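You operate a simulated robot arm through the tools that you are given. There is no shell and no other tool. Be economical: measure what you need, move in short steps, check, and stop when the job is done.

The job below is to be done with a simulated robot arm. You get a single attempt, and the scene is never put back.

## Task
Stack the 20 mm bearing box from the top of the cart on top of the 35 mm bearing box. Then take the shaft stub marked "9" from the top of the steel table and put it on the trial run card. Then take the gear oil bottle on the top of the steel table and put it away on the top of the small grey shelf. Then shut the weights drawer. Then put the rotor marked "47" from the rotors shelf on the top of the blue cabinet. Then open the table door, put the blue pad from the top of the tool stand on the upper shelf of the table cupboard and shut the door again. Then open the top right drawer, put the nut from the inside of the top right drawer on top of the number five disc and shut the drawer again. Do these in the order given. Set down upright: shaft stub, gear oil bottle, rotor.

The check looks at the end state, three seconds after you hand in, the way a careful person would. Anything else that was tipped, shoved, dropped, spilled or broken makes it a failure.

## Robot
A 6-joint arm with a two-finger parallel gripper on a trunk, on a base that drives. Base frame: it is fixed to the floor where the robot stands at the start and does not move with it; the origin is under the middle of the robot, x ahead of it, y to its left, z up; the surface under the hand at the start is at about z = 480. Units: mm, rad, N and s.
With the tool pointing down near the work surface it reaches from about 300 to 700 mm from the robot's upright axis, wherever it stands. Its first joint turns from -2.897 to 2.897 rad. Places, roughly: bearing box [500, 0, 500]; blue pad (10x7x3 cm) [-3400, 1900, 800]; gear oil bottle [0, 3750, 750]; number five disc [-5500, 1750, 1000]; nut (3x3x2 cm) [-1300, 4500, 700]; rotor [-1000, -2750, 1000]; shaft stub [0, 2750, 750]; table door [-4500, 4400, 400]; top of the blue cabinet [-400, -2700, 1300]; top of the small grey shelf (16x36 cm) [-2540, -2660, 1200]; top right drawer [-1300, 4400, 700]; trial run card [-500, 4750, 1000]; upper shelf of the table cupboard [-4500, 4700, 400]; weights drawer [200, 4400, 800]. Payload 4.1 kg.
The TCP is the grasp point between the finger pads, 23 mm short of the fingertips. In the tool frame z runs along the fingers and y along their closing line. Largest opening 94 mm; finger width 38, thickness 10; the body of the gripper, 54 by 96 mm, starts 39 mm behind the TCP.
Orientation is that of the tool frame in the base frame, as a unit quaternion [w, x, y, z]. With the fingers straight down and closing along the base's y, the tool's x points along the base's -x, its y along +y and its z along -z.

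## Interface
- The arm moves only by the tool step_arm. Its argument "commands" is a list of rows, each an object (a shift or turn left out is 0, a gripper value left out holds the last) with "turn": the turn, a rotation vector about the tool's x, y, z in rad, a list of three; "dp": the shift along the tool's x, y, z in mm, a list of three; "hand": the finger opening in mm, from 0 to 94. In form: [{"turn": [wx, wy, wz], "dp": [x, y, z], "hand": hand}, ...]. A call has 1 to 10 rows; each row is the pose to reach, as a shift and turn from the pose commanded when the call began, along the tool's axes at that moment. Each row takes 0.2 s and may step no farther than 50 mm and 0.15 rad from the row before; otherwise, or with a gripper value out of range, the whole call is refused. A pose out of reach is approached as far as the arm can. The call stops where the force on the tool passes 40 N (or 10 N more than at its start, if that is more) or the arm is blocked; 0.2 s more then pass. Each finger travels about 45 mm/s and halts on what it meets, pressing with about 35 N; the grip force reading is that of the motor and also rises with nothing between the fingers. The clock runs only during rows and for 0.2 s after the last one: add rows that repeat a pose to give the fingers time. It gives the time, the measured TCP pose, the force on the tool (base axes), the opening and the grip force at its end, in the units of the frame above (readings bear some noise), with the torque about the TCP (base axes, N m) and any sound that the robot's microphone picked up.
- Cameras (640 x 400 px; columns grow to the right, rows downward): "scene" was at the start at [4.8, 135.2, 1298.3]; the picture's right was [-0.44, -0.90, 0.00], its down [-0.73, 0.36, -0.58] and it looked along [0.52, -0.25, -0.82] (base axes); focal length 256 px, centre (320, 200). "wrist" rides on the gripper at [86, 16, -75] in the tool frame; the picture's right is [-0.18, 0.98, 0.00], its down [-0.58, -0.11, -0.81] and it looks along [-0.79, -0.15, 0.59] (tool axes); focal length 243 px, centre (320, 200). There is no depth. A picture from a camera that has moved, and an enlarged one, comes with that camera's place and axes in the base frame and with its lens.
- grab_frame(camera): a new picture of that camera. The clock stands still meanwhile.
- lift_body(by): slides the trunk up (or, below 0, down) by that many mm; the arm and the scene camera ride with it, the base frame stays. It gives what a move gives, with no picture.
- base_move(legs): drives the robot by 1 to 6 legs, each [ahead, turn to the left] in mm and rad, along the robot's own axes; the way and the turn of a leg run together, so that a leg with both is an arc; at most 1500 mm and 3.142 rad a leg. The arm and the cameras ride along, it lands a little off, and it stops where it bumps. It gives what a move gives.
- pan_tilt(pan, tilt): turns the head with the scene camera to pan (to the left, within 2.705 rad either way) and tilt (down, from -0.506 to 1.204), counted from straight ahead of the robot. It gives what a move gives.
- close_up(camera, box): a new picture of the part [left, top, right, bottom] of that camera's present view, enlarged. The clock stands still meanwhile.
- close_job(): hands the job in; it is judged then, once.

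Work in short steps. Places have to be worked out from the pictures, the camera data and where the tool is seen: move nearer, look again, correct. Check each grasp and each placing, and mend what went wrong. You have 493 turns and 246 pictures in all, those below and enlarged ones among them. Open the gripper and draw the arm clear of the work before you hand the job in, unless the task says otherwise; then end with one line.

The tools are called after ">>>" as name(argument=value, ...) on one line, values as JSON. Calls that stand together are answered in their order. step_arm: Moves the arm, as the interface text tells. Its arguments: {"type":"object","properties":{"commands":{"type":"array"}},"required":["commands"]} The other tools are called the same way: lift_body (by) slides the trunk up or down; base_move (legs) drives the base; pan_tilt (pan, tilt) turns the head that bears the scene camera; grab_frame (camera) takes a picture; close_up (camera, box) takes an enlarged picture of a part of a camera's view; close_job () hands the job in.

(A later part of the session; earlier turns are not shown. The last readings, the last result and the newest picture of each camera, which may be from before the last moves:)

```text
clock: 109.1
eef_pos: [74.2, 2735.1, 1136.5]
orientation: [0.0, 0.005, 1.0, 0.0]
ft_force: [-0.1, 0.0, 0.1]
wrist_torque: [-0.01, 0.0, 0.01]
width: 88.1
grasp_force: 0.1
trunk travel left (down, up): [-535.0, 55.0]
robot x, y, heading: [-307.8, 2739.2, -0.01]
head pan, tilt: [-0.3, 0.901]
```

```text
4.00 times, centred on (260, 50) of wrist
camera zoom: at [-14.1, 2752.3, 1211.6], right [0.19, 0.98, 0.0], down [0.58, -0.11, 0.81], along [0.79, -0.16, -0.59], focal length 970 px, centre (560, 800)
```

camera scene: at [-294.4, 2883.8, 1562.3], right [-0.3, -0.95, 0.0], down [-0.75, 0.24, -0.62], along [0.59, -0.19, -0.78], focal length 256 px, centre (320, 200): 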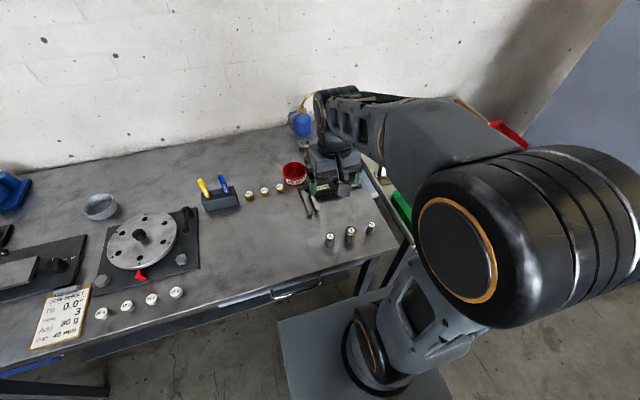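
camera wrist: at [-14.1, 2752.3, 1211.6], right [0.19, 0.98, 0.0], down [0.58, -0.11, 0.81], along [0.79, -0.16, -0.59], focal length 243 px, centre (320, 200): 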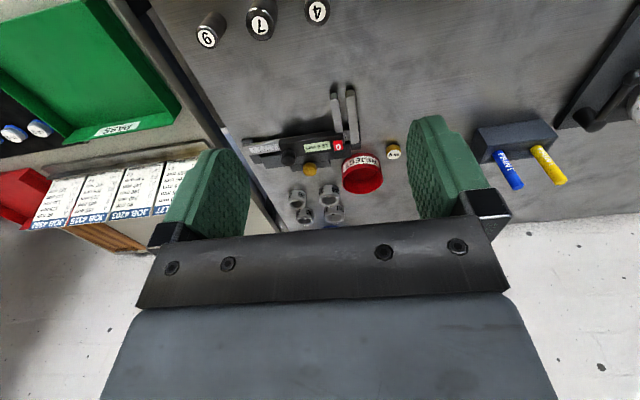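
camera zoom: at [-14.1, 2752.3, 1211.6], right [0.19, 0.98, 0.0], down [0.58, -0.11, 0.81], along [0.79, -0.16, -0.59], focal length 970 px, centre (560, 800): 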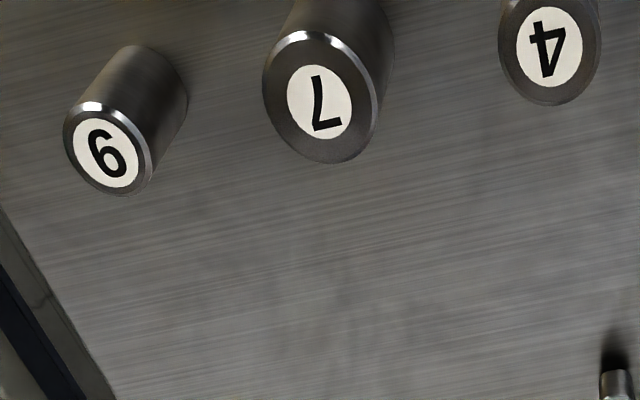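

Combining the views, the table top is near z≈820 and stub 9 stands at about (77, 2593), 25 mm across, 58 mm tall. I move above it with a part-open jaw.

>>> step_arm(commands=[{"dp": [0, -30, 30], "hand": 60}, {"dp": [-1, -62, 62]}, {"dp": [-2, -92, 92]}, {"dp": [-3, -120, 120]}, {"dp": [-3, -142, 150]}, {"dp": [-3, -142, 180]}, {"dp": [-3, -142, 180]}])

>>> grab_frame(camera="wrist")

>>> close_up(camera="scene", box=[300, 160, 420, 265])

```text
clock: 110.7
eef_pos: [75.6, 2593.1, 956.8]
orientation: [0.0, 0.005, 1.0, 0.0]
ft_force: [-1.1, -0.5, 0.3]
wrist_torque: [-0.04, 0.0, -0.01]
width: 60.0
grasp_force: 0.0
trunk travel left (down, up): [-535.0, 55.0]
robot x, y, heading: [-309.3, 2737.9, -0.008]
head pan, tilt: [-0.3, 0.901]
```

```text
209 pictures are left
camera wrist: at [-12.3, 2610.6, 1031.3], right [0.19, 0.98, 0.0], down [0.58, -0.11, 0.81], along [0.79, -0.16, -0.59], focal length 243 px, centre (320, 200)
```

wrist: 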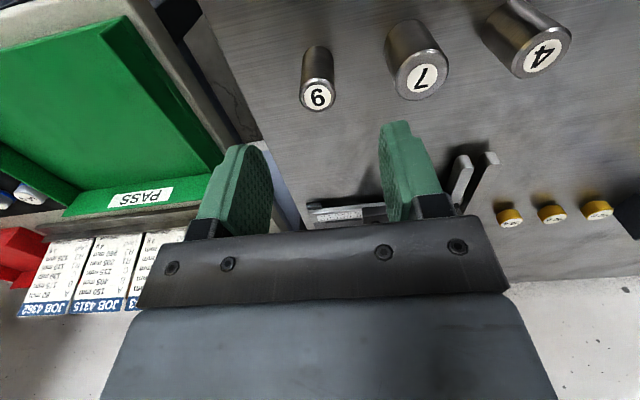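

```text
3.81 times, centred on (360, 212) of scene
camera zoom: at [-294.3, 2883.8, 1562.2], right [-0.3, -0.95, 0.0], down [-0.75, 0.24, -0.62], along [0.59, -0.19, -0.78], focal length 977 px, centre (168, 152)
```

zoom: 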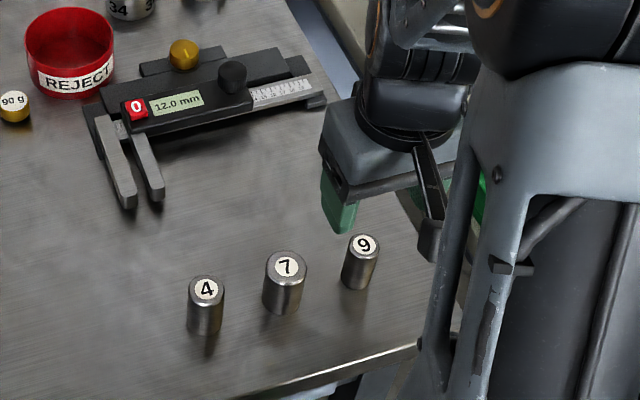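

The new view agrees: stub 9 at (76, 2591). I lower over it and look once before closing.

>>> step_arm(commands=[{"dp": [0, -2, 40]}, {"dp": [0, -2, 70]}, {"dp": [0, -2, 90]}, {"dp": [0, -2, 98]}, {"dp": [0, -2, 98]}])

>>> grab_frame(camera="wrist")

```text
clock: 111.9
eef_pos: [75.6, 2590.1, 858.0]
orientation: [0.0, 0.004, 1.0, -0.001]
ft_force: [-0.4, 0.0, -0.4]
wrist_torque: [0.01, 0.01, -0.02]
width: 59.9
grasp_force: 0.0
trunk travel left (down, up): [-535.0, 55.0]
robot x, y, heading: [-304.7, 2737.4, -0.01]
head pan, tilt: [-0.3, 0.901]
```

```text
207 pictures are left
camera wrist: at [-12.2, 2608.4, 933.5], right [0.19, 0.98, 0.0], down [0.58, -0.11, 0.81], along [0.79, -0.16, -0.59], focal length 243 px, centre (320, 200)
```

wrist: 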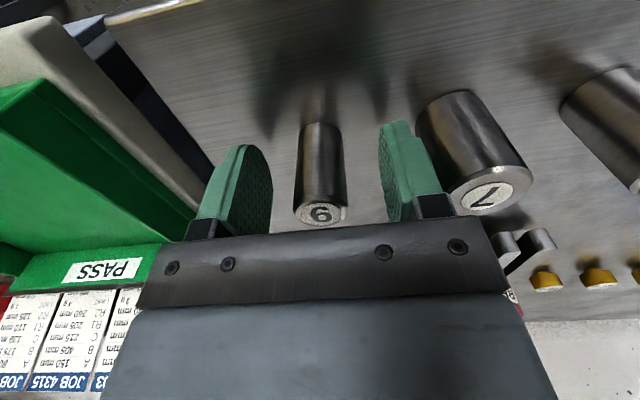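

Stub 9 stands centred between the pads. I close and lift a little.

>>> step_arm(commands=[{"hand": 40}, {"hand": 15}, {"hand": 15}, {"hand": 15}, {"hand": 15}])

>>> step_arm(commands=[{"dp": [0, 0, -30]}, {"dp": [0, 0, -80]}, {"dp": [0, 0, -130]}, {"dp": [0, 0, -180]}, {"dp": [0, 0, -220]}, {"dp": [0, 0, -220]}])

>>> grab_frame(camera="wrist")

>>> pan_tilt(pan=1.57, tilt=0.5)

>>> grab_frame(camera="scene")

```text
clock: 113.1
eef_pos: [76.2, 2591.4, 858.6]
orientation: [0.0, 0.004, 1.0, 0.001]
ft_force: [0.4, -1.2, 0.1]
wrist_torque: [-0.03, -0.04, 0.0]
width: 25.4
grasp_force: 35.2
trunk travel left (down, up): [-535.0, 55.0]
robot x, y, heading: [-310.2, 2737.7, -0.008]
head pan, tilt: [-0.3, 0.901]
```

```text
clock: 114.5
eef_pos: [74.8, 2590.1, 1079.2]
orientation: [0.001, 0.005, 1.0, 0.0]
ft_force: [-0.7, -0.8, -1.1]
wrist_torque: [0.06, 0.01, 0.01]
width: 25.4
grasp_force: 35.3
trunk travel left (down, up): [-535.0, 55.0]
robot x, y, heading: [-309.6, 2738.1, -0.011]
head pan, tilt: [-0.3, 0.901]
```

```text
206 pictures are left
camera wrist: at [-12.8, 2608.3, 1155.0], right [0.19, 0.98, 0.0], down [0.58, -0.11, 0.81], along [0.79, -0.16, -0.59], focal length 243 px, centre (320, 200)
```

wrist: 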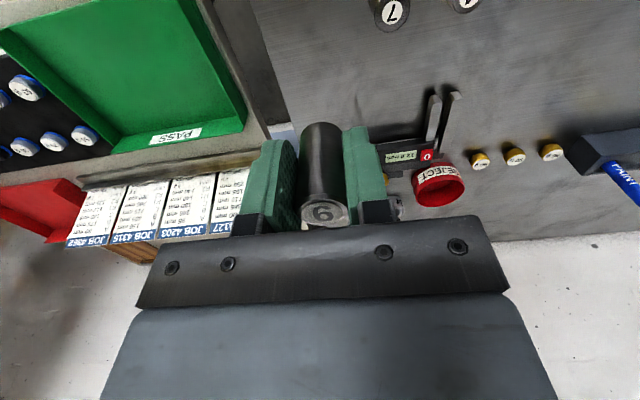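

```text
clock: 116.4
eef_pos: [75.3, 2589.7, 1079.4]
orientation: [0.0, 0.004, 1.0, 0.001]
ft_force: [0.2, -0.3, -2.3]
wrist_torque: [0.01, 0.01, 0.03]
width: 25.1
grasp_force: 35.2
trunk travel left (down, up): [-535.0, 55.0]
robot x, y, heading: [-306.1, 2740.5, -0.01]
head pan, tilt: [1.571, 0.499]
```

```text
205 pictures are left
camera scene: at [-365.3, 2997.7, 1596.1], right [1.0, -0.01, 0.0], down [0.0, -0.48, -0.88], along [0.01, 0.88, -0.48], focal length 256 px, centre (320, 200)
```

scene: 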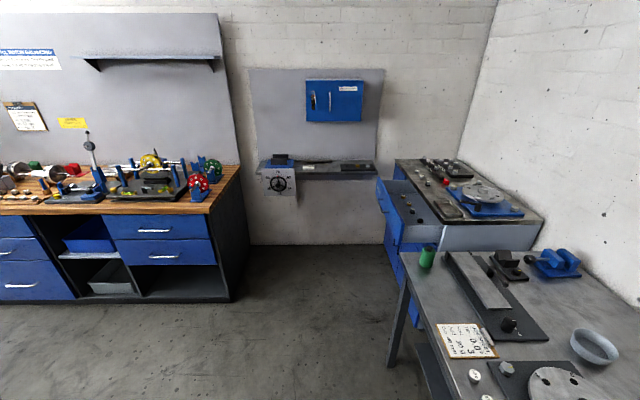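

Stub held. A wall shelf at about x=-450, y=4750 may hold the trial run card; I zoom there and on the nearby drawer.

>>> close_up(camera="scene", box=[245, 140, 385, 210])

>>> close_up(camera="scene", box=[360, 140, 600, 360])

```text
4.57 times, centred on (315, 175) of scene
camera zoom: at [-365.3, 2997.7, 1596.1], right [1.0, -0.01, 0.0], down [0.0, -0.48, -0.88], along [0.01, 0.88, -0.48], focal length 1172 px, centre (343, 314)
```

zoom: 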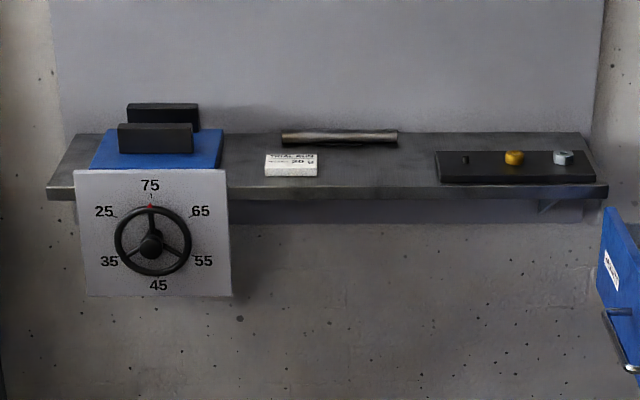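

```text
1.82 times, centred on (480, 250) of scene
camera zoom: at [-365.3, 2997.7, 1596.1], right [1.0, -0.01, 0.0], down [0.0, -0.48, -0.88], along [0.01, 0.88, -0.48], focal length 466 px, centre (29, 109)
```

zoom: 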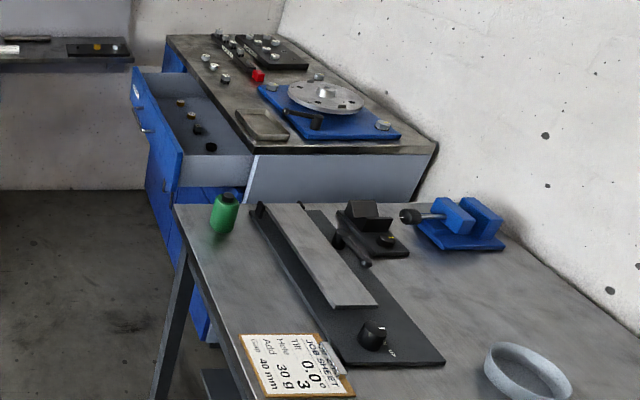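

The trial run card is the small white card on the wall shelf around (-430, 4650, ~970). I back off, turn north and drive up to it.

>>> base_move(legs=[[-340, 0], [0, 1.425], [1320, 0], [0, 0.156]])

>>> pan_tilt(pan=-0.25, tilt=0.7)

>>> grab_frame(camera="scene")

>>> grab_frame(camera="wrist")

```text
clock: 129.0
eef_pos: [-307.9, 4431.1, 1079.2]
orientation: [0.0, 0.71, -0.704, 0.0]
ft_force: [-0.9, 1.1, -2.4]
wrist_torque: [-0.02, 0.01, 0.02]
width: 25.5
grasp_force: 34.8
trunk travel left (down, up): [-535.0, 55.0]
robot x, y, heading: [-446.6, 4048.3, 1.581]
head pan, tilt: [1.571, 0.499]
```

```text
clock: 130.8
eef_pos: [-306.9, 4431.9, 1079.7]
orientation: [0.0, 0.71, -0.704, 0.0]
ft_force: [-0.5, -0.5, -2.4]
wrist_torque: [-0.04, -0.05, -0.04]
width: 25.6
grasp_force: 34.9
trunk travel left (down, up): [-535.0, 55.0]
robot x, y, heading: [-448.2, 4047.8, 1.58]
head pan, tilt: [-0.25, 0.7]
```

```text
202 pictures are left
camera scene: at [-595.2, 4067.7, 1578.4], right [0.97, -0.24, 0.0], down [-0.15, -0.63, -0.76], along [0.18, 0.74, -0.64], focal length 256 px, centre (320, 200)
```

scene: 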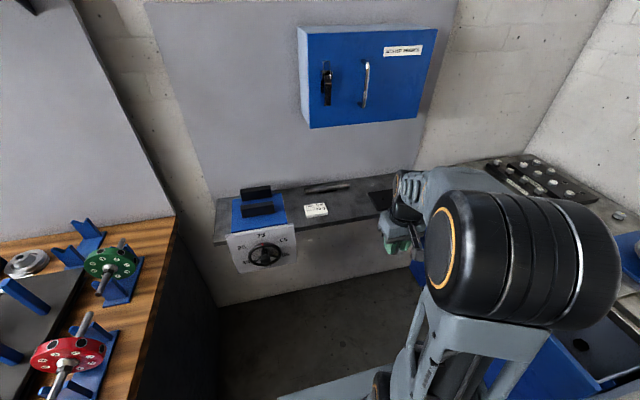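

```text
201 pictures are left
camera wrist: at [-324.6, 4345.2, 1154.6], right [-0.98, 0.18, 0.0], down [0.1, 0.58, 0.81], along [0.14, 0.79, -0.59], focal length 243 px, centre (320, 200)
```

wrist: 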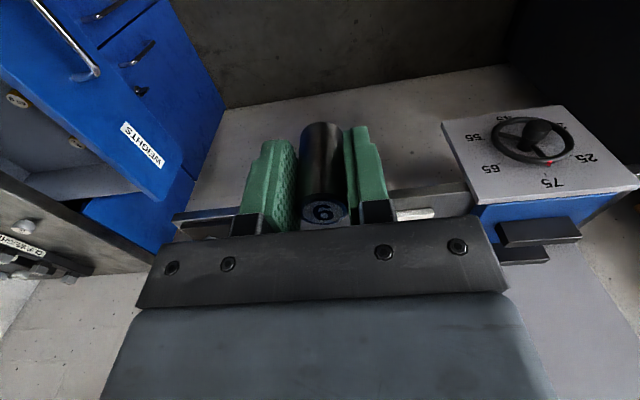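

I enlarge the card.

>>> close_up(camera="scene", box=[280, 170, 420, 260])

```text
4.44 times, centred on (350, 215) of scene
camera zoom: at [-595.2, 4067.7, 1578.4], right [0.97, -0.24, 0.0], down [-0.15, -0.63, -0.76], along [0.18, 0.74, -0.64], focal length 1140 px, centre (187, 133)
```

zoom: 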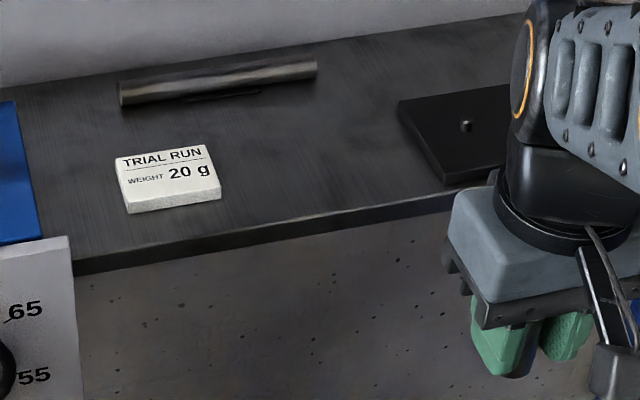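

The card lies near (-436, 4793, ~908), with a wall cabinet above it. I drive 180 mm nearer with the arm still high.

>>> base_move(legs=[[180, 0]])

>>> step_arm(commands=[{"dp": [0, 35, 0]}, {"dp": [0, 75, 10]}, {"dp": [0, 110, 30]}, {"dp": [0, 130, 50]}, {"dp": [0, 130, 70]}, {"dp": [0, 130, 70]}])

>>> grab_frame(camera="wrist")

>>> grab_frame(camera="scene")

```text
clock: 132.3
eef_pos: [-310.1, 4611.4, 1077.9]
orientation: [0.0, 0.71, -0.704, 0.0]
ft_force: [0.7, -0.1, -2.6]
wrist_torque: [-0.04, 0.03, 0.0]
width: 25.7
grasp_force: 35.0
trunk travel left (down, up): [-535.0, 55.0]
robot x, y, heading: [-451.1, 4224.3, 1.58]
head pan, tilt: [-0.25, 0.7]
```

```text
clock: 133.7
eef_pos: [-439.4, 4609.8, 1009.3]
orientation: [-0.001, 0.71, -0.704, 0.0]
ft_force: [-0.5, -0.7, -2.6]
wrist_torque: [0.01, -0.01, -0.01]
width: 25.8
grasp_force: 35.1
trunk travel left (down, up): [-535.0, 55.0]
robot x, y, heading: [-448.3, 4228.8, 1.573]
head pan, tilt: [-0.25, 0.7]
```

```text
199 pictures are left
camera wrist: at [-456.6, 4523.7, 1084.8], right [-0.98, 0.18, 0.0], down [0.1, 0.58, 0.81], along [0.14, 0.79, -0.59], focal length 243 px, centre (320, 200)
```

wrist: 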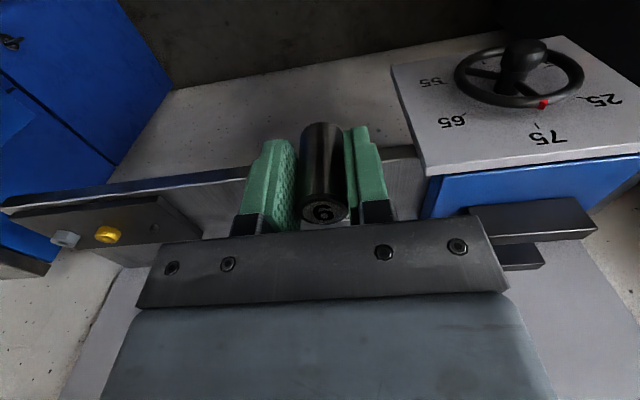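

```text
198 pictures are left
camera scene: at [-596.8, 4247.6, 1578.4], right [0.97, -0.24, 0.0], down [-0.15, -0.63, -0.76], along [0.18, 0.74, -0.64], focal length 256 px, centre (320, 200)
```

scene: 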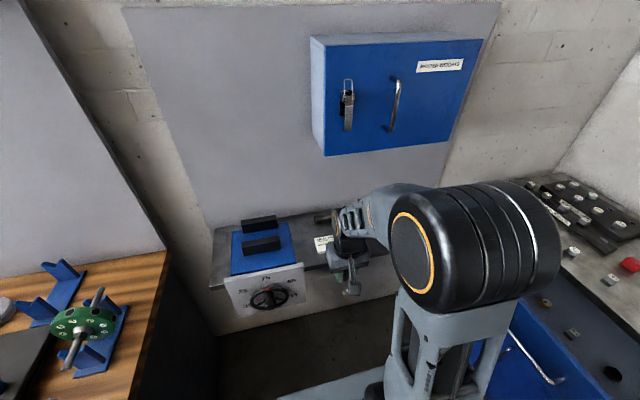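

The shelf is near z≈885–905 and the wall cabinet's underside near z≈1236, so I go in low. I first step forward to the shelf's front and look.

>>> step_arm(commands=[{"dp": [-35, 0, 8]}, {"dp": [-70, 0, 16]}, {"dp": [-105, 0, 24]}, {"dp": [-130, 0, 30]}, {"dp": [-130, 0, 30]}])

>>> grab_frame(camera="wrist")

>>> close_up(camera="scene", box=[260, 130, 420, 300])

```text
clock: 134.9
eef_pos: [-440.3, 4739.4, 978.0]
orientation: [0.0, 0.71, -0.704, 0.0]
ft_force: [-0.8, 0.3, -2.6]
wrist_torque: [-0.03, -0.01, -0.01]
width: 25.7
grasp_force: 35.2
trunk travel left (down, up): [-535.0, 55.0]
robot x, y, heading: [-449.0, 4228.9, 1.582]
head pan, tilt: [-0.25, 0.7]
```

```text
197 pictures are left
camera wrist: at [-457.2, 4653.7, 1053.3], right [-0.98, 0.18, 0.0], down [0.1, 0.58, 0.81], along [0.14, 0.79, -0.59], focal length 243 px, centre (320, 200)
```

wrist: 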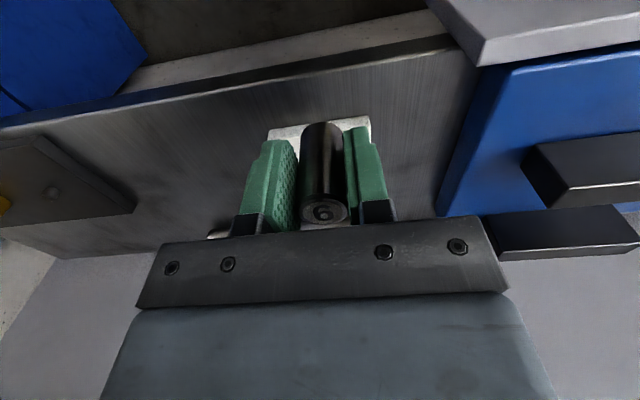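

```text
2.35 times, centred on (340, 215) of scene
camera zoom: at [-596.8, 4247.6, 1578.4], right [0.97, -0.24, 0.0], down [-0.15, -0.63, -0.76], along [0.18, 0.74, -0.64], focal length 604 px, centre (273, 165)
```

zoom: 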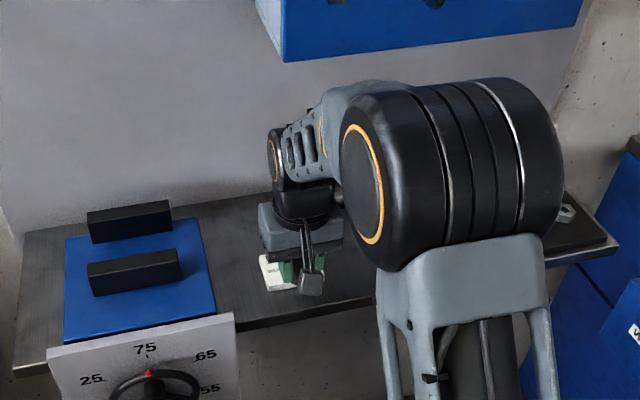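

The card spans about x -476…-394, y 4776…4838, top z≈888. I go in at z≈950 to above its middle.

>>> step_arm(commands=[{"dp": [0, -4, 20]}, {"dp": [-25, -4, 28]}, {"dp": [-50, -4, 28]}, {"dp": [-64, -4, 28]}, {"dp": [-64, -4, 28]}])

>>> grab_frame(camera="wrist")

>>> grab_frame(camera="scene")

```text
clock: 136.1
eef_pos: [-435.8, 4802.9, 950.5]
orientation: [0.0, 0.71, -0.704, 0.0]
ft_force: [0.5, -0.6, -1.1]
wrist_torque: [-0.03, -0.01, 0.0]
width: 25.7
grasp_force: 35.1
trunk travel left (down, up): [-535.0, 55.0]
robot x, y, heading: [-453.2, 4226.9, 1.577]
head pan, tilt: [-0.25, 0.7]
```

```text
195 pictures are left
camera wrist: at [-454.0, 4717.7, 1026.3], right [-0.98, 0.18, 0.0], down [0.1, 0.58, 0.81], along [0.14, 0.79, -0.59], focal length 243 px, centre (320, 200)
```

wrist: 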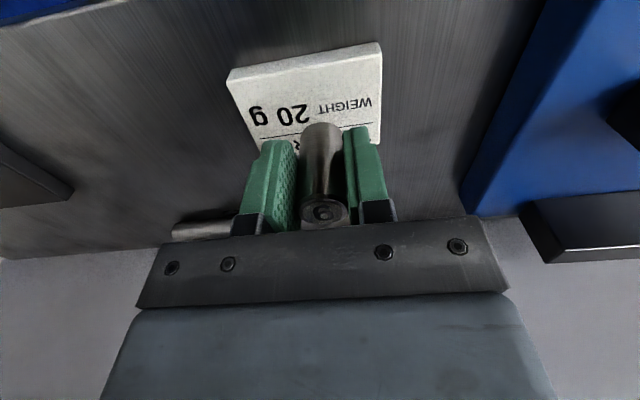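

```text
194 pictures are left
camera scene: at [-596.8, 4247.6, 1578.4], right [0.97, -0.24, 0.0], down [-0.15, -0.63, -0.76], along [0.18, 0.74, -0.64], focal length 256 px, centre (320, 200)
```

scene: 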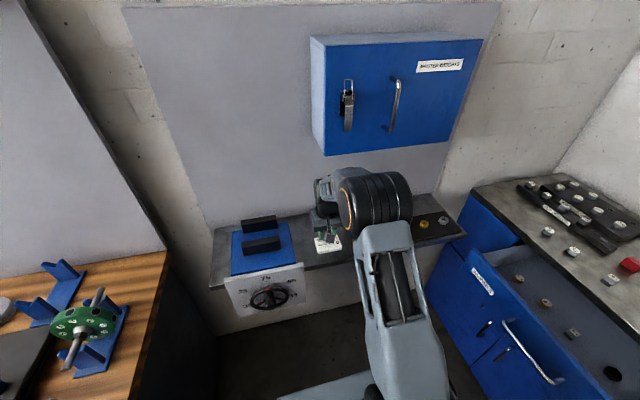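

The card centre is about (-432, 4814). I nudge to it and lower gently to contact.

>>> step_arm(commands=[{"dp": [-8, -3, 0]}, {"dp": [-8, -3, 8]}, {"dp": [-8, -3, 14]}, {"dp": [-8, -3, 17]}, {"dp": [-8, -3, 17]}])

>>> step_arm(commands=[{"dp": [0, 0, 1.5]}, {"dp": [0, 0, 3]}, {"dp": [0, 0, 3]}])

```text
clock: 137.3
eef_pos: [-434.2, 4811.7, 935.1]
orientation: [0.0, 0.71, -0.704, -0.001]
ft_force: [0.1, 0.9, 7.3]
wrist_torque: [0.05, 0.0, 0.04]
width: 25.7
grasp_force: 35.0
trunk travel left (down, up): [-535.0, 55.0]
robot x, y, heading: [-450.6, 4229.2, 1.576]
head pan, tilt: [-0.25, 0.7]
```

```text
clock: 138.1
eef_pos: [-434.1, 4811.9, 935.0]
orientation: [-0.003, 0.71, -0.705, -0.003]
ft_force: [-1.0, 1.5, 30.5]
wrist_torque: [0.19, 0.03, -0.08]
width: 26.0
grasp_force: 34.9
trunk travel left (down, up): [-535.0, 55.0]
robot x, y, heading: [-454.5, 4224.0, 1.579]
head pan, tilt: [-0.25, 0.7]
```

Contact at z≈935. I ease off the pressure, open, and rise slightly clear of the stub.

>>> step_arm(commands=[{"dp": [0, 0, -2.5]}, {"dp": [0, 0, -3], "hand": 35}, {"dp": [0, 0, -3], "hand": 54}, {"dp": [0, 0, -3], "hand": 54}, {"dp": [0, 0, -3], "hand": 54}])

>>> grab_frame(camera="wrist")

```text
clock: 139.3
eef_pos: [-433.8, 4812.1, 934.0]
orientation: [0.0, 0.71, -0.704, 0.0]
ft_force: [0.6, 0.9, -0.1]
wrist_torque: [0.0, -0.02, 0.02]
width: 54.0
grasp_force: 0.1
trunk travel left (down, up): [-535.0, 55.0]
robot x, y, heading: [-452.5, 4223.1, 1.577]
head pan, tilt: [-0.25, 0.7]
```

```text
193 pictures are left
camera wrist: at [-450.8, 4725.8, 1009.7], right [-0.98, 0.18, 0.0], down [0.1, 0.58, 0.81], along [0.14, 0.79, -0.59], focal length 243 px, centre (320, 200)
```

wrist: 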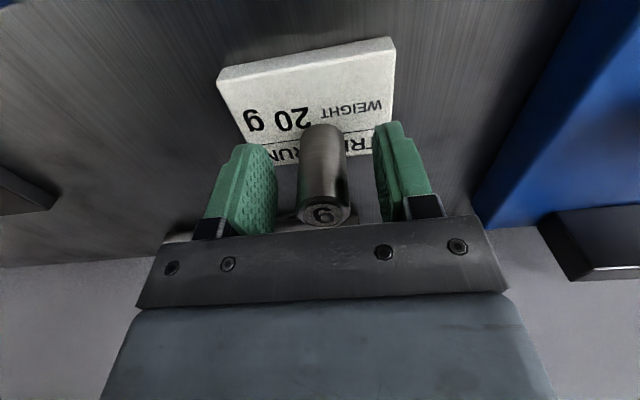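

The stub stands on the card. I withdraw straight back out from under the cabinet.

>>> step_arm(commands=[{"dp": [30, 0, -4]}, {"dp": [75, 0, -8]}, {"dp": [120, 0, -12]}, {"dp": [165, 0, -15]}, {"dp": [205, 0, -40]}, {"dp": [225, 0, -80]}, {"dp": [225, 0, -120]}])

>>> close_up(camera="scene", box=[280, 190, 400, 280])

```text
clock: 140.9
eef_pos: [-433.7, 4584.8, 1054.3]
orientation: [0.001, 0.71, -0.704, 0.0]
ft_force: [-0.3, 0.2, -0.4]
wrist_torque: [0.01, 0.04, 0.01]
width: 54.0
grasp_force: 0.1
trunk travel left (down, up): [-535.0, 55.0]
robot x, y, heading: [-447.2, 4225.1, 1.577]
head pan, tilt: [-0.25, 0.7]
```

```text
4.44 times, centred on (340, 235) of scene
camera zoom: at [-596.8, 4247.1, 1578.3], right [0.97, -0.24, 0.0], down [-0.15, -0.63, -0.77], along [0.18, 0.74, -0.64], focal length 1140 px, centre (231, 44)
```

zoom: 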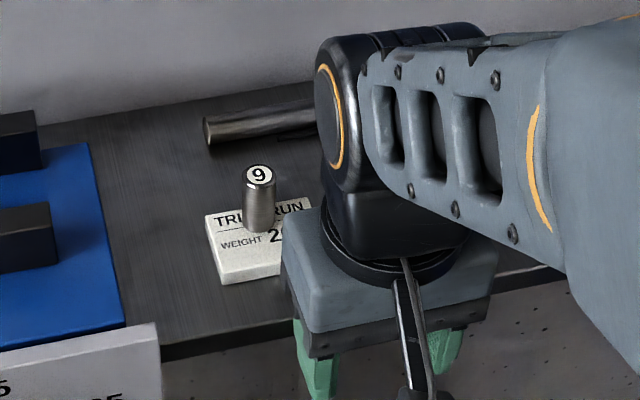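

Stub placed upright. Now the green gear oil bottle near (105, 3822): I back up 370 mm and turn to face east.

>>> base_move(legs=[[-370, 0], [0, -1.577]])

>>> pan_tilt(pan=-0.1, tilt=0.8)

>>> grab_frame(camera="scene")

>>> grab_frame(camera="wrist")

```text
clock: 147.1
eef_pos: [-87.5, 3833.6, 1054.0]
orientation: [0.0, 0.0, 1.0, 0.001]
ft_force: [1.0, 0.3, 0.4]
wrist_torque: [0.01, -0.01, 0.0]
width: 54.0
grasp_force: 0.1
trunk travel left (down, up): [-535.0, 55.0]
robot x, y, heading: [-451.7, 3854.3, 0.001]
head pan, tilt: [-0.25, 0.7]
```

```text
clock: 147.8
eef_pos: [-87.7, 3833.5, 1053.7]
orientation: [0.0, 0.0, 1.0, 0.0]
ft_force: [-0.9, 0.3, -0.4]
wrist_torque: [0.0, 0.03, 0.02]
width: 53.8
grasp_force: 0.1
trunk travel left (down, up): [-535.0, 55.0]
robot x, y, heading: [-447.4, 3854.6, 0.001]
head pan, tilt: [-0.099, 0.799]
```

```text
191 pictures are left
camera scene: at [-428.4, 4013.7, 1570.2], right [-0.1, -0.99, 0.0], down [-0.71, 0.07, -0.7], along [0.69, -0.07, -0.72], focal length 256 px, centre (320, 200)
```

scene: 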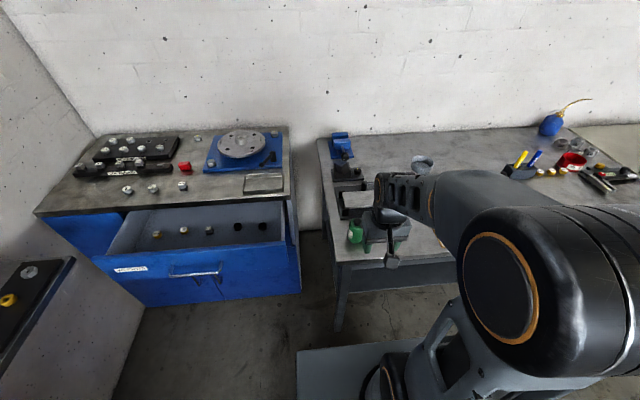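

```text
190 pictures are left
camera wrist: at [-175.6, 3850.4, 1129.1], right [0.18, 0.98, 0.0], down [0.58, -0.11, 0.81], along [0.79, -0.15, -0.59], focal length 243 px, centre (320, 200)
```

wrist: 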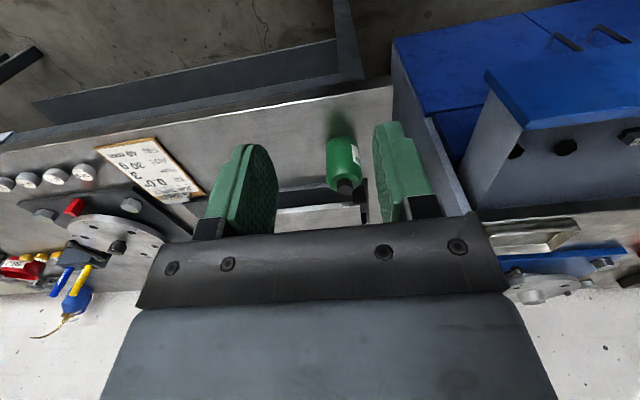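

The bottle stands at about (93, 3837), 51 mm wide, some 90 mm tall. I open and move above it.

>>> step_arm(commands=[{"dp": [-45, 1, 10], "hand": 86}, {"dp": [-90, 2, 30]}, {"dp": [-130, 3, 55]}, {"dp": [-165, 3, 80]}, {"dp": [-181, 3.5, 94]}, {"dp": [-181, 3.5, 94]}])

>>> grab_frame(camera="wrist")

>>> close_up(camera="scene", box=[310, 180, 430, 280])

```text
clock: 149.2
eef_pos: [93.8, 3838.7, 961.0]
orientation: [0.0, 0.0, 1.0, 0.0]
ft_force: [0.8, -0.5, -1.1]
wrist_torque: [0.03, -0.03, -0.03]
width: 85.8
grasp_force: 0.1
trunk travel left (down, up): [-535.0, 55.0]
robot x, y, heading: [-451.2, 3855.7, 0.003]
head pan, tilt: [-0.099, 0.799]
```

```text
189 pictures are left
camera wrist: at [5.4, 3854.6, 1035.4], right [0.18, 0.98, 0.0], down [0.58, -0.11, 0.81], along [0.79, -0.15, -0.59], focal length 243 px, centre (320, 200)
```

wrist: 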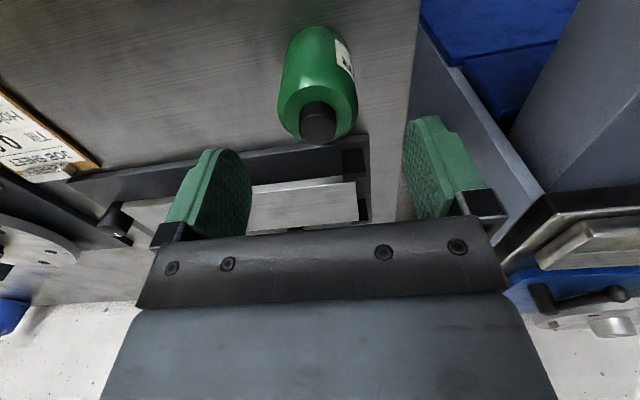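

```text
4.00 times, centred on (370, 230) of scene
camera zoom: at [-428.4, 4013.7, 1570.1], right [-0.1, -1.0, 0.0], down [-0.71, 0.07, -0.7], along [0.69, -0.07, -0.72], focal length 1026 px, centre (120, 80)
```

zoom: 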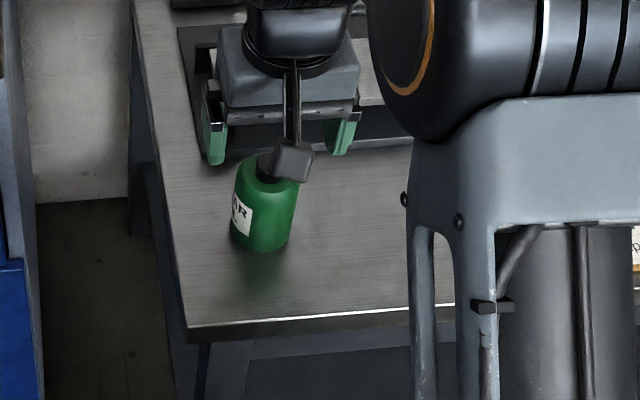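

The bottle body reaches about z≈890, cap to ≈914. I go down to z=884 (palm just above the cap), and check before closing.

>>> step_arm(commands=[{"dp": [1, -2, 30]}, {"dp": [1, -2, 55]}, {"dp": [1, -2, 70]}, {"dp": [1, -2, 77]}, {"dp": [1, -2, 77]}])

>>> grab_frame(camera="wrist")

```text
clock: 150.4
eef_pos: [93.7, 3834.6, 883.0]
orientation: [0.0, -0.001, 1.0, 0.0]
ft_force: [-0.5, -0.8, 0.2]
wrist_torque: [0.0, -0.02, 0.0]
width: 85.9
grasp_force: 0.0
trunk travel left (down, up): [-535.0, 55.0]
robot x, y, heading: [-447.2, 3852.5, 0.001]
head pan, tilt: [-0.099, 0.799]
```

```text
187 pictures are left
camera wrist: at [4.4, 3851.7, 957.8], right [0.18, 0.98, 0.0], down [0.58, -0.11, 0.81], along [0.79, -0.15, -0.59], focal length 243 px, centre (320, 200)
```

wrist: 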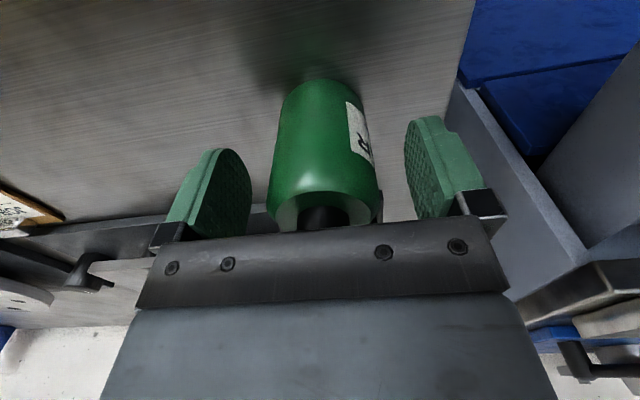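

The bottle is between the pads. I close and lift a little.

>>> step_arm(commands=[{"hand": 66}, {"hand": 46}, {"hand": 42}, {"hand": 42}, {"hand": 42}])

>>> step_arm(commands=[{"dp": [0, 0, -30]}, {"dp": [0, 0, -80]}, {"dp": [0, 0, -130]}, {"dp": [20, 0, -170]}, {"dp": [60, 0, -190]}, {"dp": [100, 0, -210]}, {"dp": [145, 0, -220]}, {"dp": [180, 0, -220]}, {"dp": [180, 0, -220]}])

>>> grab_frame(camera="wrist")

```text
clock: 151.6
eef_pos: [92.8, 3834.4, 882.0]
orientation: [0.0, -0.001, 1.0, 0.0]
ft_force: [0.0, -0.6, -0.1]
wrist_torque: [0.05, 0.01, 0.0]
width: 52.5
grasp_force: 35.1
trunk travel left (down, up): [-535.0, 55.0]
robot x, y, heading: [-447.5, 3854.6, 0.003]
head pan, tilt: [-0.099, 0.799]
```

```text
clock: 153.6
eef_pos: [-88.9, 3835.4, 1105.0]
orientation: [0.0, 0.0, 1.0, 0.0]
ft_force: [0.2, 0.4, -1.0]
wrist_torque: [0.02, 0.02, 0.02]
width: 52.8
grasp_force: 35.3
trunk travel left (down, up): [-535.0, 55.0]
robot x, y, heading: [-450.3, 3856.3, -0.0]
head pan, tilt: [-0.099, 0.799]
```

```text
186 pictures are left
camera wrist: at [-176.2, 3852.5, 1179.5], right [0.18, 0.98, 0.0], down [0.58, -0.11, 0.81], along [0.79, -0.15, -0.59], focal length 243 px, centre (320, 200)
```

wrist: 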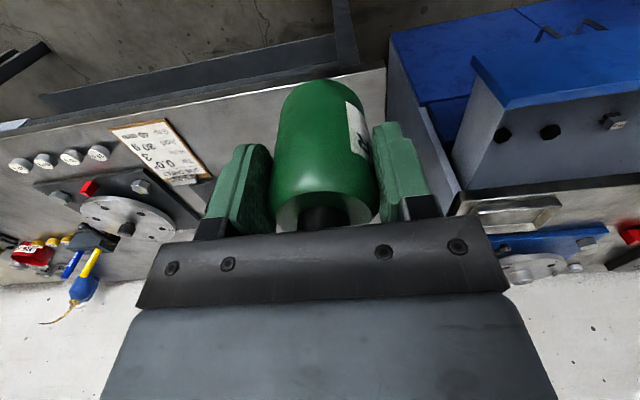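

Bottle held (bottom ≈62 mm under the TCP). Now the trip to the storage room: back west along the open floor first.

>>> base_move(legs=[[-100, 0], [0, -2.866], [1400, 0], [1400, 0], [1254, 0], [0, 1.295]])

>>> pan_tilt(pan=0.3, tilt=0.4)

>>> grab_frame(camera="scene")

```text
clock: 183.7
eef_pos: [-4487.0, 2442.5, 1105.1]
orientation: [0.0, 0.719, 0.695, -0.001]
ft_force: [-0.8, 0.5, -1.8]
wrist_torque: [0.03, -0.01, 0.02]
width: 52.3
grasp_force: 34.9
trunk travel left (down, up): [-535.0, 55.0]
robot x, y, heading: [-4455.2, 2803.2, -1.601]
head pan, tilt: [-0.099, 0.799]
```

```text
clock: 184.6
eef_pos: [-4488.1, 2441.7, 1104.4]
orientation: [0.0, 0.719, 0.695, 0.0]
ft_force: [0.3, 0.5, -2.8]
wrist_torque: [0.06, -0.02, 0.01]
width: 52.3
grasp_force: 34.5
trunk travel left (down, up): [-535.0, 55.0]
robot x, y, heading: [-4455.6, 2800.1, -1.604]
head pan, tilt: [0.3, 0.4]
```

```text
185 pictures are left
camera scene: at [-4263.2, 2767.6, 1605.2], right [-0.96, -0.26, 0.0], down [-0.1, 0.38, -0.92], along [0.24, -0.89, -0.39], focal length 256 px, centre (320, 200)
```

scene: 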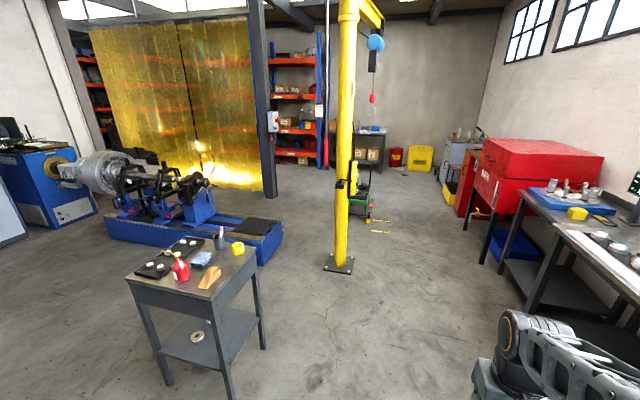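

The storage area is open west of the curtain post. I lower the trunk for the drive under the hoist, then repeat the known diagonal past the post.

>>> lift_body(by=-240)

>>> base_move(legs=[[0, 0.014], [1200, 0], [1203, 0]])

```text
clock: 187.1
eef_pos: [-4486.5, 2441.8, 863.6]
orientation: [0.0, 0.719, 0.695, 0.0]
ft_force: [0.1, 0.0, -2.2]
wrist_torque: [0.0, 0.02, -0.01]
width: 52.4
grasp_force: 34.7
trunk travel left (down, up): [-295.0, 295.0]
robot x, y, heading: [-4456.5, 2802.7, -1.599]
head pan, tilt: [0.3, 0.4]
```

```text
clock: 199.2
eef_pos: [-4518.1, 47.5, 864.6]
orientation: [0.0, 0.713, 0.701, -0.001]
ft_force: [-0.7, -1.2, -1.3]
wrist_torque: [0.0, 0.01, -0.02]
width: 52.5
grasp_force: 35.3
trunk travel left (down, up): [-295.0, 295.0]
robot x, y, heading: [-4494.7, 407.1, -1.592]
head pan, tilt: [0.3, 0.4]
```

On spot. Now the diagonal between post and tape.

>>> base_move(legs=[[0, 1.142], [1490, 0], [0, -1.12]])

>>> pan_tilt(pan=0.3, tilt=0.4)

>>> grab_frame(camera="scene")

```text
clock: 212.3
eef_pos: [-3160.9, -606.8, 864.9]
orientation: [0.0, 0.708, 0.707, 0.001]
ft_force: [0.9, 0.4, -2.6]
wrist_torque: [0.02, 0.01, -0.01]
width: 52.1
grasp_force: 34.7
trunk travel left (down, up): [-295.0, 295.0]
robot x, y, heading: [-3141.7, -248.4, -1.568]
head pan, tilt: [0.3, 0.4]
```

```text
clock: 212.9
eef_pos: [-3161.0, -604.5, 864.4]
orientation: [0.001, 0.707, 0.707, 0.0]
ft_force: [-0.5, -0.8, -2.0]
wrist_torque: [0.06, -0.01, 0.02]
width: 52.5
grasp_force: 34.8
trunk travel left (down, up): [-295.0, 295.0]
robot x, y, heading: [-3141.6, -246.6, -1.567]
head pan, tilt: [0.3, 0.4]
```

```text
184 pictures are left
camera scene: at [-2947.7, -273.7, 1365.2], right [-0.96, -0.3, 0.0], down [-0.11, 0.37, -0.92], along [0.27, -0.88, -0.39], focal length 256 px, centre (320, 200)
```

scene: 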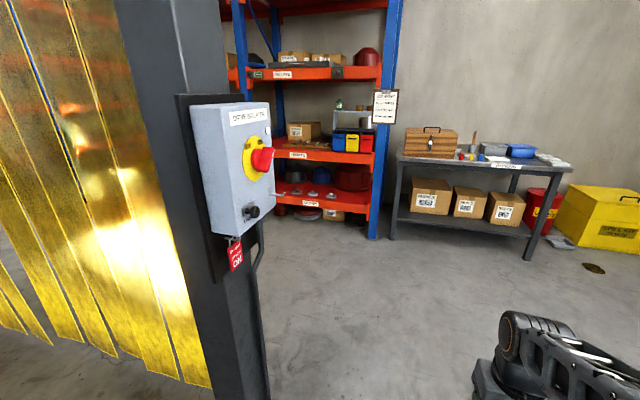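

I zoom on the rack to find the small grey shelf.

>>> close_up(camera="scene", box=[230, 40, 410, 230])

```text
2.11 times, centred on (320, 135) of scene
camera zoom: at [-2947.7, -273.7, 1365.2], right [-0.96, -0.3, 0.0], down [-0.11, 0.37, -0.92], along [0.27, -0.88, -0.39], focal length 540 px, centre (320, 337)
```

zoom: 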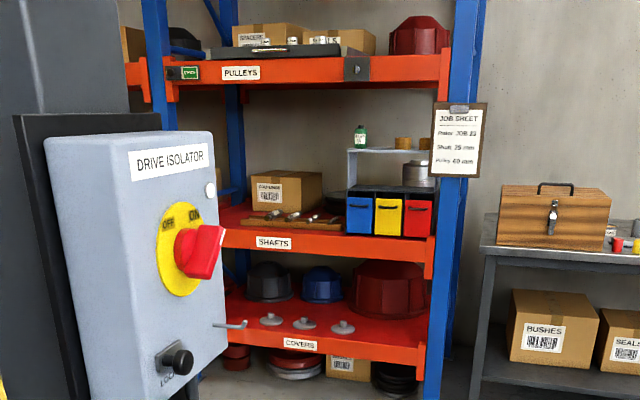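

The grey shelf sits inside the rack with only ~230 mm headroom, so the bottle must go in with the hand level, which needs a re-grip from the side. I drive in to look for a free surface, e.g. the bench on the right.

>>> base_move(legs=[[1150, 0]])

>>> pan_tilt(pan=-0.1, tilt=0.4)

>>> grab_frame(camera="scene")

>>> pan_tilt(pan=1.0, tilt=0.3)

>>> grab_frame(camera="scene")

```text
clock: 218.7
eef_pos: [-3157.4, -1747.6, 864.2]
orientation: [0.0, 0.706, 0.708, 0.0]
ft_force: [-0.1, 0.4, -1.2]
wrist_torque: [-0.01, -0.02, 0.01]
width: 52.6
grasp_force: 34.9
trunk travel left (down, up): [-295.0, 295.0]
robot x, y, heading: [-3139.7, -1387.6, -1.565]
head pan, tilt: [0.3, 0.4]
```

```text
clock: 219.6
eef_pos: [-3158.0, -1746.8, 864.0]
orientation: [0.0, 0.707, 0.707, 0.0]
ft_force: [0.2, 0.3, -1.1]
wrist_torque: [0.01, 0.01, -0.01]
width: 52.6
grasp_force: 35.2
trunk travel left (down, up): [-295.0, 295.0]
robot x, y, heading: [-3135.9, -1386.6, -1.569]
head pan, tilt: [-0.099, 0.4]
```

```text
182 pictures are left
camera scene: at [-2982.8, -1417.6, 1365.2], right [-1.0, 0.1, 0.0], down [0.04, 0.39, -0.92], along [-0.09, -0.92, -0.39], focal length 256 px, centre (320, 200)
```

scene: 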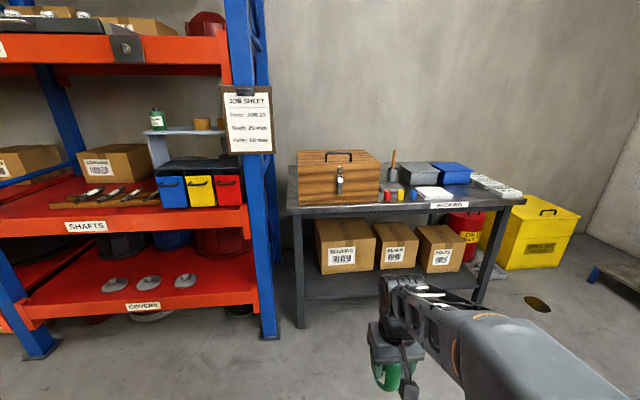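

```text
clock: 220.9
eef_pos: [-3156.5, -1747.5, 865.2]
orientation: [0.001, 0.707, 0.708, 0.0]
ft_force: [-0.1, -0.4, -1.3]
wrist_torque: [0.03, 0.0, 0.03]
width: 52.4
grasp_force: 35.0
trunk travel left (down, up): [-295.0, 295.0]
robot x, y, heading: [-3141.6, -1385.6, -1.571]
head pan, tilt: [1.0, 0.3]
```

```text
181 pictures are left
camera scene: at [-2895.3, -1375.7, 1374.5], right [-0.54, -0.84, 0.0], down [-0.25, 0.16, -0.96], along [0.8, -0.51, -0.3], focal length 256 px, centre (320, 200)
```

scene: 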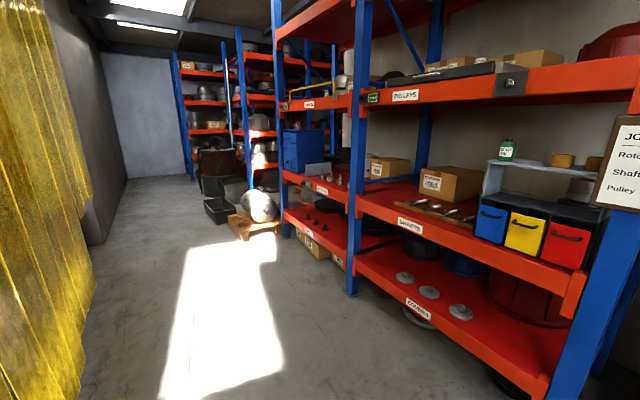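

The "SHAFTS" shelf (z≈855) has a free spot near its front left around (-1940, -2605), with plenty of headroom. I'll set the bottle there, re-grip it level from the front, then place it. I drive in front of that spot.

>>> base_move(legs=[[0, 1.571], [1160, 0], [0, -1.571], [550, 0]])

>>> lift_body(by=190)

>>> pan_tilt(pan=-0.1, tilt=0.7)

>>> grab_frame(camera="scene")

```text
clock: 237.2
eef_pos: [-2006.4, -2302.2, 863.9]
orientation: [-0.001, 0.707, 0.707, 0.001]
ft_force: [0.5, -0.4, -1.1]
wrist_torque: [0.02, -0.01, -0.02]
width: 52.6
grasp_force: 35.1
trunk travel left (down, up): [-295.0, 295.0]
robot x, y, heading: [-1986.3, -1940.0, -1.566]
head pan, tilt: [1.0, 0.3]
```

```text
clock: 239.3
eef_pos: [-2006.7, -2302.6, 1054.2]
orientation: [0.0, 0.707, 0.708, 0.0]
ft_force: [0.1, -0.1, -1.9]
wrist_torque: [0.0, 0.03, -0.01]
width: 52.3
grasp_force: 34.9
trunk travel left (down, up): [-485.0, 105.0]
robot x, y, heading: [-1988.1, -1940.1, -1.566]
head pan, tilt: [1.0, 0.3]
```

```text
clock: 240.6
eef_pos: [-2006.5, -2302.1, 1054.0]
orientation: [0.0, 0.707, 0.707, 0.0]
ft_force: [0.0, 0.2, -1.9]
wrist_torque: [0.05, 0.02, -0.03]
width: 52.3
grasp_force: 35.5
trunk travel left (down, up): [-485.0, 105.0]
robot x, y, heading: [-1989.7, -1940.5, -1.568]
head pan, tilt: [-0.099, 0.7]
```

```text
180 pictures are left
camera scene: at [-1829.7, -1966.2, 1528.4], right [-1.0, 0.1, 0.0], down [0.06, 0.64, -0.77], along [-0.07, -0.76, -0.64], focal length 256 px, centre (320, 200)
```

scene: 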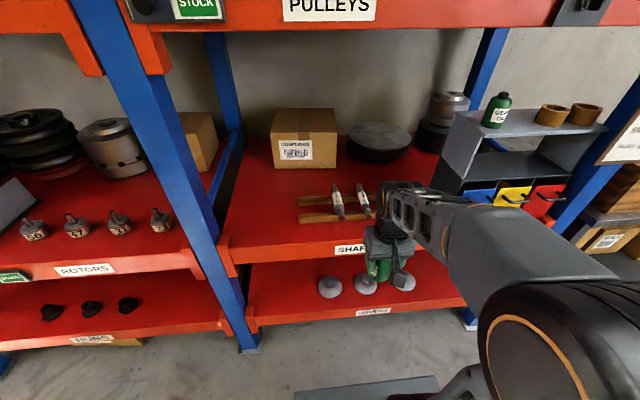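

The free spot is around (-1690, -2580), left of the shaft board; the rotors stand in the next bay left. I shift 280 mm east.

>>> base_move(legs=[[0, 1.567], [280, 0], [0, -1.567], [70, 0]])

>>> pan_tilt(pan=0.0, tilt=0.85)

>>> grab_frame(camera="scene")

>>> grab_frame(camera="wrist")

```text
clock: 250.7
eef_pos: [-1726.9, -2378.8, 1053.8]
orientation: [0.0, 0.706, 0.708, 0.001]
ft_force: [0.1, -1.2, -1.9]
wrist_torque: [0.04, 0.01, -0.01]
width: 52.5
grasp_force: 35.2
trunk travel left (down, up): [-485.0, 105.0]
robot x, y, heading: [-1709.7, -2018.9, -1.568]
head pan, tilt: [-0.099, 0.7]
```

```text
clock: 251.4
eef_pos: [-1726.0, -2377.4, 1054.5]
orientation: [0.0, 0.706, 0.708, 0.001]
ft_force: [-1.1, 0.8, -2.5]
wrist_torque: [0.03, -0.01, 0.01]
width: 52.4
grasp_force: 34.9
trunk travel left (down, up): [-485.0, 105.0]
robot x, y, heading: [-1712.1, -2016.9, -1.566]
head pan, tilt: [0.0, 0.85]
```

```text
179 pictures are left
camera scene: at [-1542.1, -2034.4, 1516.2], right [-1.0, 0.0, 0.0], down [0.0, 0.75, -0.66], along [0.0, -0.66, -0.75], focal length 256 px, centre (320, 200)
```

scene: 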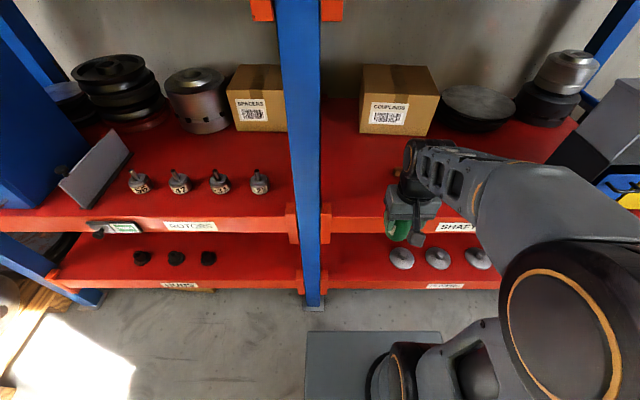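

```text
178 pictures are left
camera wrist: at [-1711.8, -2290.4, 1129.5], right [0.98, -0.18, 0.0], down [-0.11, -0.58, 0.81], along [-0.15, -0.79, -0.59], focal length 243 px, centre (320, 200)
```

wrist: 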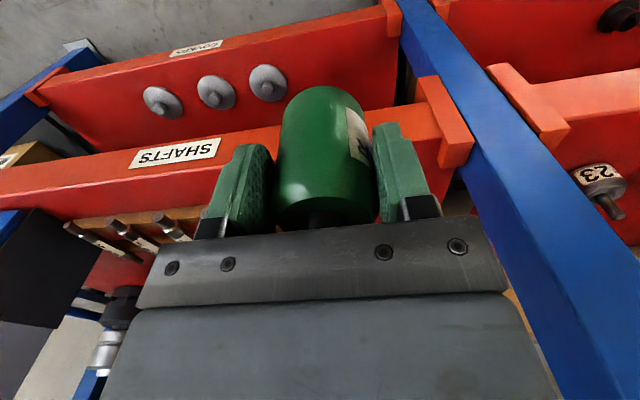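

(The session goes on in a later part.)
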